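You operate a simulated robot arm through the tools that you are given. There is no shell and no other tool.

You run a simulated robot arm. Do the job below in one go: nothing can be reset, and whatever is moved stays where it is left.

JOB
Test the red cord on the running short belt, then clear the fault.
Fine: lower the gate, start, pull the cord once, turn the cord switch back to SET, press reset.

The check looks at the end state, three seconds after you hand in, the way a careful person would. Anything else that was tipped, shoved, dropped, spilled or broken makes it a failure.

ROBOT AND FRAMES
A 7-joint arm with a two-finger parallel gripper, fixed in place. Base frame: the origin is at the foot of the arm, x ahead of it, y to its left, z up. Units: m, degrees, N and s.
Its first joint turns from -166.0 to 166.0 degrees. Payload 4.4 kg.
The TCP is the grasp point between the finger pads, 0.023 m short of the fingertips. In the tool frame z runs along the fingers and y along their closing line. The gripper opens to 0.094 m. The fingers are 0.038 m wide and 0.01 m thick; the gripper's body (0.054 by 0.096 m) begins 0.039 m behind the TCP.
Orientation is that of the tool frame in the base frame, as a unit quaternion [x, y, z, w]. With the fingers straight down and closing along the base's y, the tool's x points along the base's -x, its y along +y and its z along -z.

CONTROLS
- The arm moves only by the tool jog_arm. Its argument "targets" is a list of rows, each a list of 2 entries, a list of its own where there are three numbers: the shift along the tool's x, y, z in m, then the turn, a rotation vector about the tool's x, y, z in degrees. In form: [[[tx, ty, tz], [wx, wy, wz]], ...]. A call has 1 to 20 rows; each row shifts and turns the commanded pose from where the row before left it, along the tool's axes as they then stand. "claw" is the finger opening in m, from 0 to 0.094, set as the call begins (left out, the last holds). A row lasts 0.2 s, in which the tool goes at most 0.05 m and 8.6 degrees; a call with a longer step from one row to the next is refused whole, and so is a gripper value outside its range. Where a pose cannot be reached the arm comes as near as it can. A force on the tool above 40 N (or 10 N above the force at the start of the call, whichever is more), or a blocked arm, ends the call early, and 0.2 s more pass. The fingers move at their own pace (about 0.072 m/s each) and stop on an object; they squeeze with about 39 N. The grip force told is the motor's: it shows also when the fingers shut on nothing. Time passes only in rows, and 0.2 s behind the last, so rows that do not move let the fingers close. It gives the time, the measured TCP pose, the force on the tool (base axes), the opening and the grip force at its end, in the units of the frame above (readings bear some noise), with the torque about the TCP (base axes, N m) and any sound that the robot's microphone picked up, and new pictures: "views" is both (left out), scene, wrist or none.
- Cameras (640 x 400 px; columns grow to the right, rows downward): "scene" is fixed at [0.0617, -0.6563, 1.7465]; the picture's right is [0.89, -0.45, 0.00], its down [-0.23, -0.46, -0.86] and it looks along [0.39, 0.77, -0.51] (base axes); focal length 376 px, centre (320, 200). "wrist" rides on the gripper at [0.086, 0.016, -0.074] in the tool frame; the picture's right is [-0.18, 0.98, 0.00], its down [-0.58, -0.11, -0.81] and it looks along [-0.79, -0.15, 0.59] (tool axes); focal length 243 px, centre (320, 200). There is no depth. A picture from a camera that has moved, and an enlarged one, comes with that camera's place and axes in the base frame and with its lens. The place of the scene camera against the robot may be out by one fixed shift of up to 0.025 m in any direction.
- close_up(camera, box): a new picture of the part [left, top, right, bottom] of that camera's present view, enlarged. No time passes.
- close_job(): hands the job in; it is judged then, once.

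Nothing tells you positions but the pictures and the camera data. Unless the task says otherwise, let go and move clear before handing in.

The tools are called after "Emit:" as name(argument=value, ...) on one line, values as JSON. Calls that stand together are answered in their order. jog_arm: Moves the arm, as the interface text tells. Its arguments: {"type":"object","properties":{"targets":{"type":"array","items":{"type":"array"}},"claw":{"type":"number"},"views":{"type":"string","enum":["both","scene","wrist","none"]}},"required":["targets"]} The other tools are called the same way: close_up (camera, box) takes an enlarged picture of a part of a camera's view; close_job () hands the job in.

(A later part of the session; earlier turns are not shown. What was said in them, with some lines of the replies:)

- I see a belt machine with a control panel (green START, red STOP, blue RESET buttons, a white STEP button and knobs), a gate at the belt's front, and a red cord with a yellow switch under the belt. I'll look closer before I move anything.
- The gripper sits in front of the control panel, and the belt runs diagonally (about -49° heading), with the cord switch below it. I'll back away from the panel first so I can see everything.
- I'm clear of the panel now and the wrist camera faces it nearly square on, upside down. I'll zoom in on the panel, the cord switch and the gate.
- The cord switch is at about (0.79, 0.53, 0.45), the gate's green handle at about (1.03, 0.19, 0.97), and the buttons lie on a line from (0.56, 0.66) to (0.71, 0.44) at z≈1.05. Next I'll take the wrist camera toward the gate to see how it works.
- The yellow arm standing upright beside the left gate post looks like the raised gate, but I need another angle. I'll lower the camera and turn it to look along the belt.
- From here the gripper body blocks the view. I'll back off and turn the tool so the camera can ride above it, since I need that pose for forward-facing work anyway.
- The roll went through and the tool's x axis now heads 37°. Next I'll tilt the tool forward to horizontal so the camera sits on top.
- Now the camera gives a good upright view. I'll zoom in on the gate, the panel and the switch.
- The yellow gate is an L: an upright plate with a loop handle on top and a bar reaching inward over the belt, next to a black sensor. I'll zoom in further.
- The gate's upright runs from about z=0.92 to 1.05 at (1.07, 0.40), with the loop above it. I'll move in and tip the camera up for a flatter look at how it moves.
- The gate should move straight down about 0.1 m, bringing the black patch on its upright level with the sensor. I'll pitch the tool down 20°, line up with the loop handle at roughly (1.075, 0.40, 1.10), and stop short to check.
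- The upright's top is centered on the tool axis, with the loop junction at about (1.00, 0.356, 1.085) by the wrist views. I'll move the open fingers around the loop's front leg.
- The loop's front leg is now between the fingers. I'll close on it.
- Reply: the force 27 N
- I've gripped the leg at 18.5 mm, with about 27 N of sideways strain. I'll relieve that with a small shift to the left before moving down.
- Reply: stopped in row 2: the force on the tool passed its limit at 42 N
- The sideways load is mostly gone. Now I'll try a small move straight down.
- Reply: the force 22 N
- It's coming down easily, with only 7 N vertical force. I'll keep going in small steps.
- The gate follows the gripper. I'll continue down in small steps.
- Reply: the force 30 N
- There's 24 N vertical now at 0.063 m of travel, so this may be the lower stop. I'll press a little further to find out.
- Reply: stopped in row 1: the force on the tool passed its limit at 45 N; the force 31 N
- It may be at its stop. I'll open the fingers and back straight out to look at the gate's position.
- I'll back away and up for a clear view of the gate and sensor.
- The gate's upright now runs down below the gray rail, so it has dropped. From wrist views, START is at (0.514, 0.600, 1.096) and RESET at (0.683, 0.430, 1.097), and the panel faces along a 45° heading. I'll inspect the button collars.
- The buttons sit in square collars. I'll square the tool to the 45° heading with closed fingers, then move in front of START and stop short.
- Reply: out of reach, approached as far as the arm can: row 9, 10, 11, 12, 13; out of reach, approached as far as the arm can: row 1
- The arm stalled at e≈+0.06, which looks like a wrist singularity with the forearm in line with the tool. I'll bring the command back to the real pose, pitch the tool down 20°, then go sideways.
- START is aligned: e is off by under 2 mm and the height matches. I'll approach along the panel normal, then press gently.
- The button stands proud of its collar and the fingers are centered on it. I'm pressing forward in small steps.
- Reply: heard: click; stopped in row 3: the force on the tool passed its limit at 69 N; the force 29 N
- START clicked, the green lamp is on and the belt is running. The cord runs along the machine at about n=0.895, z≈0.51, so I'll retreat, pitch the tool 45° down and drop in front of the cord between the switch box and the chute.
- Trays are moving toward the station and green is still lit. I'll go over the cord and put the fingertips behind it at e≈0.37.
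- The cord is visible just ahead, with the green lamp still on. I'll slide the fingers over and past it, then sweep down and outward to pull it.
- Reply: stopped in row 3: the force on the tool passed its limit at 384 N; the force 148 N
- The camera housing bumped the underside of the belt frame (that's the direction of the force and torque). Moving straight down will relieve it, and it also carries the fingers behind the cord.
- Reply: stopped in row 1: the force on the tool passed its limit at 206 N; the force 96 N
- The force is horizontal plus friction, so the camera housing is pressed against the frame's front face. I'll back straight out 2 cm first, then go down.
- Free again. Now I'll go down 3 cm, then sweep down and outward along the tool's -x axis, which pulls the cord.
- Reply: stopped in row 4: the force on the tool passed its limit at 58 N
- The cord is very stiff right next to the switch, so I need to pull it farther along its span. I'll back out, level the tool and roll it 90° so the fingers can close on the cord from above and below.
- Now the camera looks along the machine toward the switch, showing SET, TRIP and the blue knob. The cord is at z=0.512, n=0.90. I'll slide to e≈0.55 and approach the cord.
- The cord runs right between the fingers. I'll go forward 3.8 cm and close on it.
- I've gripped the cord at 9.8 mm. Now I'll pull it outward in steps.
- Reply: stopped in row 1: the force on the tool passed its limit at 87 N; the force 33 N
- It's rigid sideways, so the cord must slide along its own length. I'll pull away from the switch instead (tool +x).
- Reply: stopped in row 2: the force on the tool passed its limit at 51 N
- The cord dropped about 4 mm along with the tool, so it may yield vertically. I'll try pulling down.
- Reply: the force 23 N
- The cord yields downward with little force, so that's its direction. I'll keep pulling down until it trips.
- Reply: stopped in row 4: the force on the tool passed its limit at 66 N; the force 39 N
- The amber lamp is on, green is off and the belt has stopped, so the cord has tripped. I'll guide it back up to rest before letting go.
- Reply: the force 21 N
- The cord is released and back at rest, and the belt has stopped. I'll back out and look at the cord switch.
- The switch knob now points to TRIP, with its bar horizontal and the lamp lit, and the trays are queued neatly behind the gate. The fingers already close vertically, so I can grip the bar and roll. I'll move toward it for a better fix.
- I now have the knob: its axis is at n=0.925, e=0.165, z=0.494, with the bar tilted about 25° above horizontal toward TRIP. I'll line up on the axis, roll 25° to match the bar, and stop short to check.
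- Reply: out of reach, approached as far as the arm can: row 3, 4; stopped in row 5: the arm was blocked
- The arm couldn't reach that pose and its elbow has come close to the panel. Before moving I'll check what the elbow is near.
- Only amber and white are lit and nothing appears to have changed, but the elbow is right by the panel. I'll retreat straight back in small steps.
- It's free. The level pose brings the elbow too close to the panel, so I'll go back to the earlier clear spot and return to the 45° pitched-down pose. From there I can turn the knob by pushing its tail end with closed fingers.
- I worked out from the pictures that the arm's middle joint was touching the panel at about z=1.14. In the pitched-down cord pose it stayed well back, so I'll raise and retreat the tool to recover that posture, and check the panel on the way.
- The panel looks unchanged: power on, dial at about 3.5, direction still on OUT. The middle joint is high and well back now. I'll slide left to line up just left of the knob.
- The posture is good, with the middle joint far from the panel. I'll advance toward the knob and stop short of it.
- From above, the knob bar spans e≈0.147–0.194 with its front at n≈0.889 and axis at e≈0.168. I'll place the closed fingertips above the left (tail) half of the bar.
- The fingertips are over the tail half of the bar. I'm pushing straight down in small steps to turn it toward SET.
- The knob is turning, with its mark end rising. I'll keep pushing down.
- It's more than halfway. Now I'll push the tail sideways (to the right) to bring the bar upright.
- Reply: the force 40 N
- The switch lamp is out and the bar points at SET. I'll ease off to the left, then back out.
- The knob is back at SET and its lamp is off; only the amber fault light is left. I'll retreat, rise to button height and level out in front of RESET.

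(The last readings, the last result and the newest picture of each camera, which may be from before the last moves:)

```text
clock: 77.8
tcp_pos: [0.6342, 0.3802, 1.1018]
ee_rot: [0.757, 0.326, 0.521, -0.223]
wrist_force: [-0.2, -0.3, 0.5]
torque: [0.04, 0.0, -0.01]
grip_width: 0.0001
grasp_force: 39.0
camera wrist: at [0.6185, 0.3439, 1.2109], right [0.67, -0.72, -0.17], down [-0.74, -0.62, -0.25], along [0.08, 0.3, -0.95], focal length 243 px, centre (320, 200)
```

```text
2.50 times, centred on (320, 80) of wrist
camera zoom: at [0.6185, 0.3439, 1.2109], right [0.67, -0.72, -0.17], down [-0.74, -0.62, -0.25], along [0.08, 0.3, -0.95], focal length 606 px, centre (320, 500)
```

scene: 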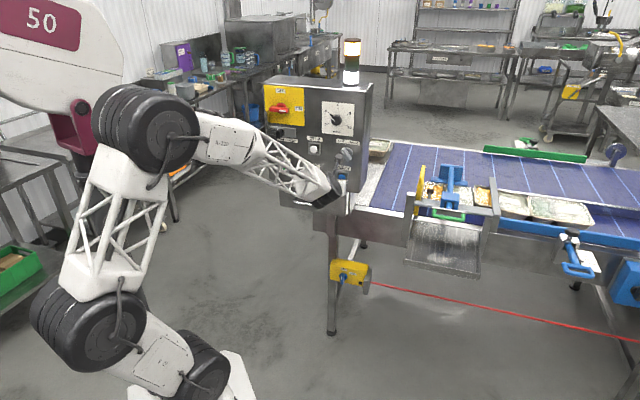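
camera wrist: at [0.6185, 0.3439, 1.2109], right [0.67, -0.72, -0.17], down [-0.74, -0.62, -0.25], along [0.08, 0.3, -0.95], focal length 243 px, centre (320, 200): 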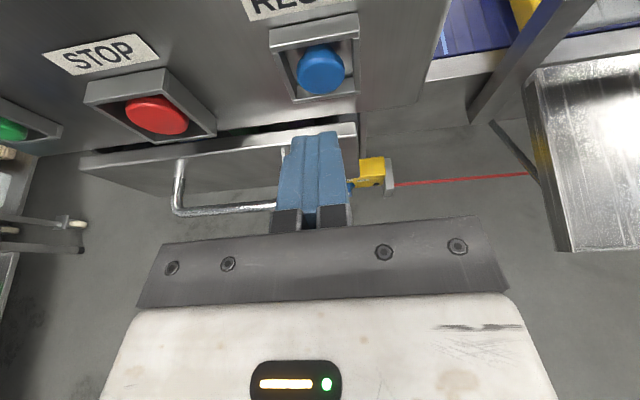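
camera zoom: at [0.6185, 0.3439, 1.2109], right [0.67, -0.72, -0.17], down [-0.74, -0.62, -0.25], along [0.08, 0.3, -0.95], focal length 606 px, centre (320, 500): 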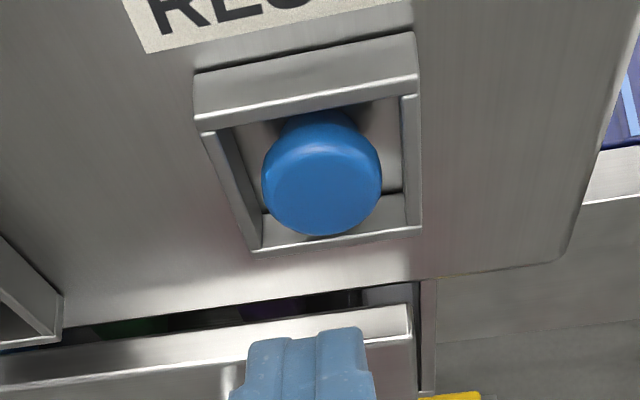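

RESET is centered ahead of the fingers. I'll close in and press gently.

Emit:
jog_arm(targets=[[[0.0055, 0.0004, 0.0145], [0, 0, 0]], [[0.0055, 0.0004, 0.0145], [0, 0, 0]], [[0.0018, 0.0001, 0.0047], [0, 0, 0]], [[0.0018, 0.0001, 0.0047], [0, 0, 0]]])

```text
clock: 78.8
tcp_pos: [0.6635, 0.4094, 1.1047]
ee_rot: [0.757, 0.324, 0.521, -0.223]
wrist_force: [-0.3, -1.0, 0.1]
torque: [-0.01, 0.02, 0.0]
grip_width: 0.0
grasp_force: 39.1
camera wrist: at [0.6481, 0.3719, 1.2119], right [0.67, -0.73, -0.17], down [-0.74, -0.62, -0.25], along [0.08, 0.3, -0.95], focal length 243 px, centre (320, 200)
```

scene: 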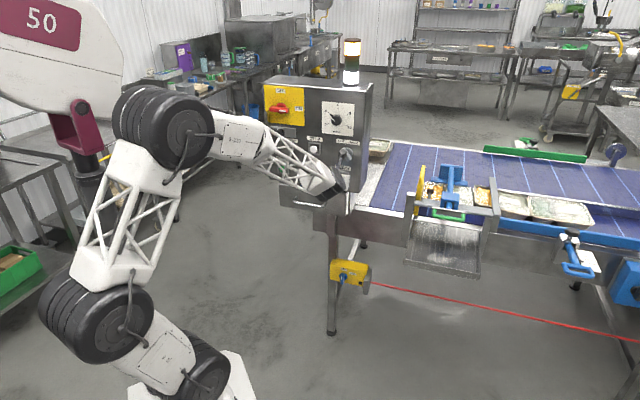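
wrist: 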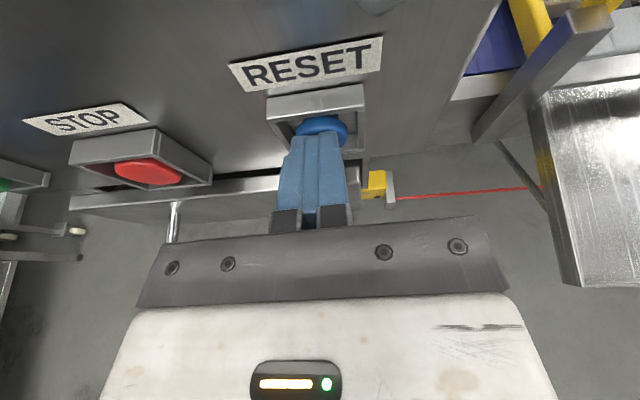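

Emit:
jog_arm(targets=[[[0.001, 0.0001, 0.0042], [0, 0, 0]], [[0.001, 0.0001, 0.0042], [0, 0, 0]]])

```text
clock: 79.4
tcp_pos: [0.6674, 0.413, 1.1027]
ee_rot: [0.757, 0.325, 0.521, -0.223]
wrist_force: [-21.6, -16.5, 5.6]
torque: [0.18, -0.18, 0.06]
grip_width: 0.0001
grasp_force: 39.1
heard: click
stopped in row 2: the force on the tool passed its limit at 68 N (the readings are from after the stop); the commanded pose is now the measured one
camera wrist: at [0.6521, 0.3759, 1.2104], right [0.67, -0.73, -0.17], down [-0.74, -0.62, -0.25], along [0.08, 0.3, -0.95], focal length 243 px, centre (320, 200)
```

scene: 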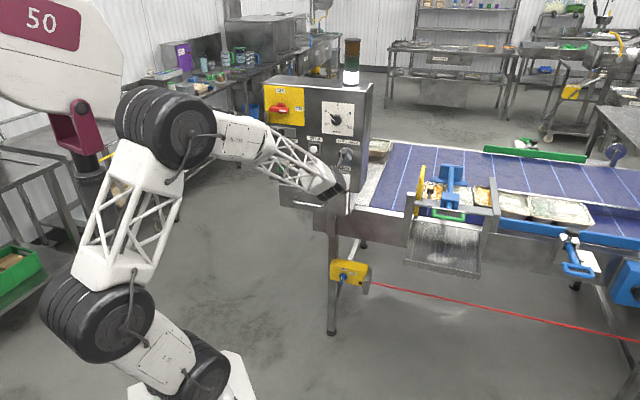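
wrist: 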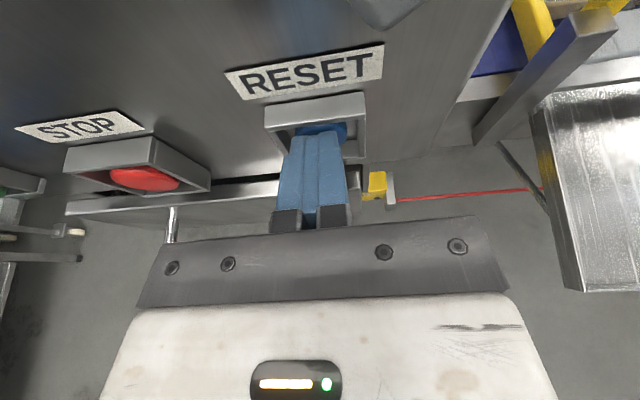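

RESET clicked and the amber lamp is off, leaving just white for ready. I'll retreat clear and check the whole station.

Emit:
jog_arm(targets=[[[-0.0142, 0, -0.0374], [0, 0, 0]], [[-0.0142, 0, -0.0374], [0, 0, 0]], [[-0.0142, 0, -0.0374], [0, 0, 0]], [[-0.0142, 0, -0.0374], [0, 0, 0]], [[-0.0142, 0, -0.0374], [0, 0, 0]], [[0.0339, 0, -0.02], [0, 0, 0]], [[0.0339, 0, -0.02], [0, 0, 0]], [[0, 0, 0], [0, 0, 0]]])

Emit:
close_up(camera="scene", box=[250, 30, 400, 220])

Emit:
close_up(camera="scene", box=[390, 140, 640, 290])

Emit:
close_up(camera="scene", box=[310, 240, 390, 310])

```text
clock: 81.2
tcp_pos: [0.5209, 0.2591, 1.1826]
ee_rot: [0.758, 0.326, 0.52, -0.222]
wrist_force: [-0.2, -0.3, 0.2]
torque: [0.03, 0.0, -0.02]
grip_width: 0.0
grasp_force: 39.1
camera wrist: at [0.5064, 0.2219, 1.2898], right [0.67, -0.73, -0.17], down [-0.74, -0.62, -0.25], along [0.08, 0.3, -0.95], focal length 243 px, centre (320, 200)
```

scene: 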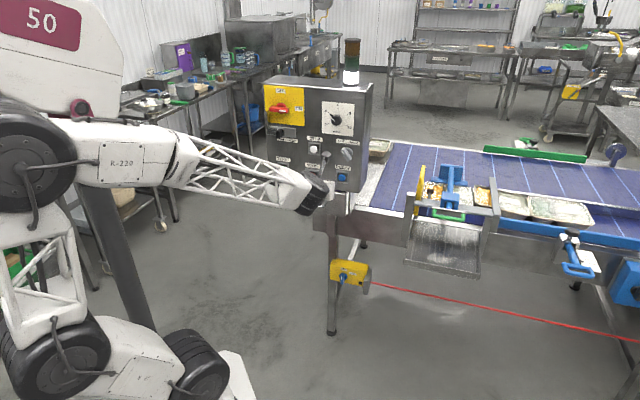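
wrist: 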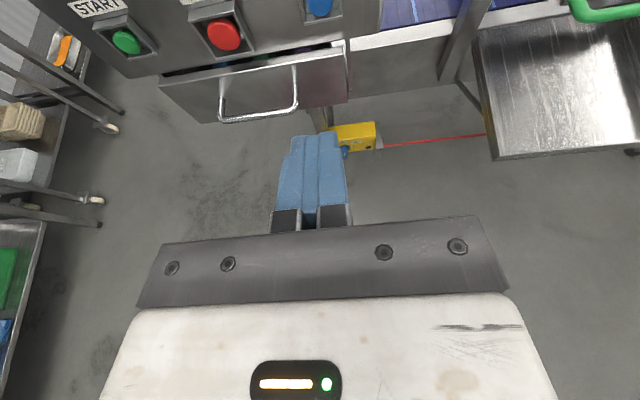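

```text
2.11 times, centred on (325, 125) of scene
camera zoom: at [0.0617, -0.6563, 1.7465], right [0.89, -0.45, 0.0], down [-0.23, -0.46, -0.86], along [0.39, 0.77, -0.51], focal length 791 px, centre (310, 358)
```

zoom: 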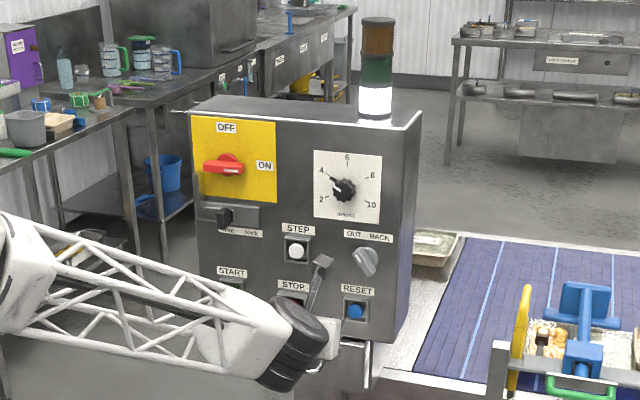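

```text
2.56 times, centred on (515, 215) of scene
camera zoom: at [0.0617, -0.6563, 1.7465], right [0.89, -0.45, 0.0], down [-0.23, -0.46, -0.86], along [0.39, 0.77, -0.51], focal length 962 px, centre (-179, 162)
```

zoom: 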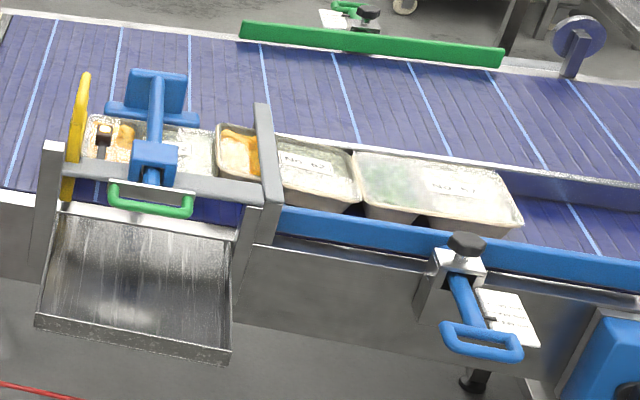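

```text
5.71 times, centred on (350, 275) of scene
camera zoom: at [0.0617, -0.6563, 1.7465], right [0.89, -0.45, 0.0], down [-0.23, -0.46, -0.86], along [0.39, 0.77, -0.51], focal length 2147 px, centre (149, -229)
```

zoom: 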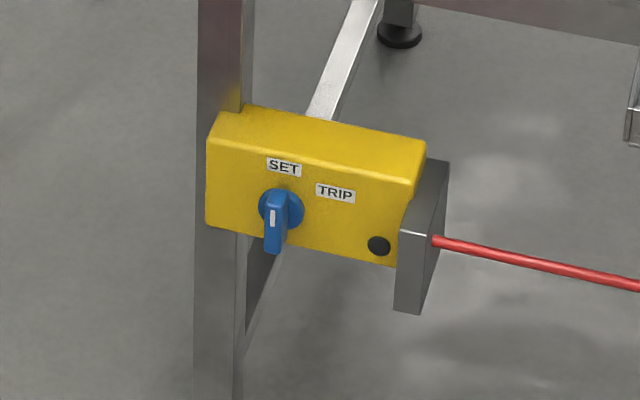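

Everything checks out: the gate is down with the trays queued behind it, the cord is at rest and the cord switch is at SET with its lamp off. The amber fault is cleared, the belt is stopped, the panel settings are unchanged and the arm is clear. I'm handing in.

Emit:
close_job()

```text
The job is handed in.
```

The cord test is done and the fault is cleared. The belt is stopped and ready: only the white lamp is lit, and the arm is clear of the machine.

1. **Gate:** I lowered the yellow gate to its stop. The trays queued behind it when the belt ran.
2. **Start:** the START button clicked, the green lamp came on and the belt ran.
3. **Cord:** it only gives downward. My first tries, near the switch and then sideways and along its length, didn't trip it. One downward pull lit the amber lamp and stopped the belt, and I guided the cord back to rest.
4. **Cord switch:** I turned it from TRIP back to SET, and its lamp went out.
5. **Reset:** the RESET button clicked and the amber lamp went out.

The arm touched the machine twice along the way:
- **Belt frame:** the gripper camera's housing hit the front of the belt frame hard, with a peak reading of 384 N.
- **Control panel:** the arm's middle joint appears to have pressed against the panel near RESET while the fault was still on. No lamp changed.

Afterwards the pictures showed nothing shifted or damaged, and the panel settings I could see were unchanged.
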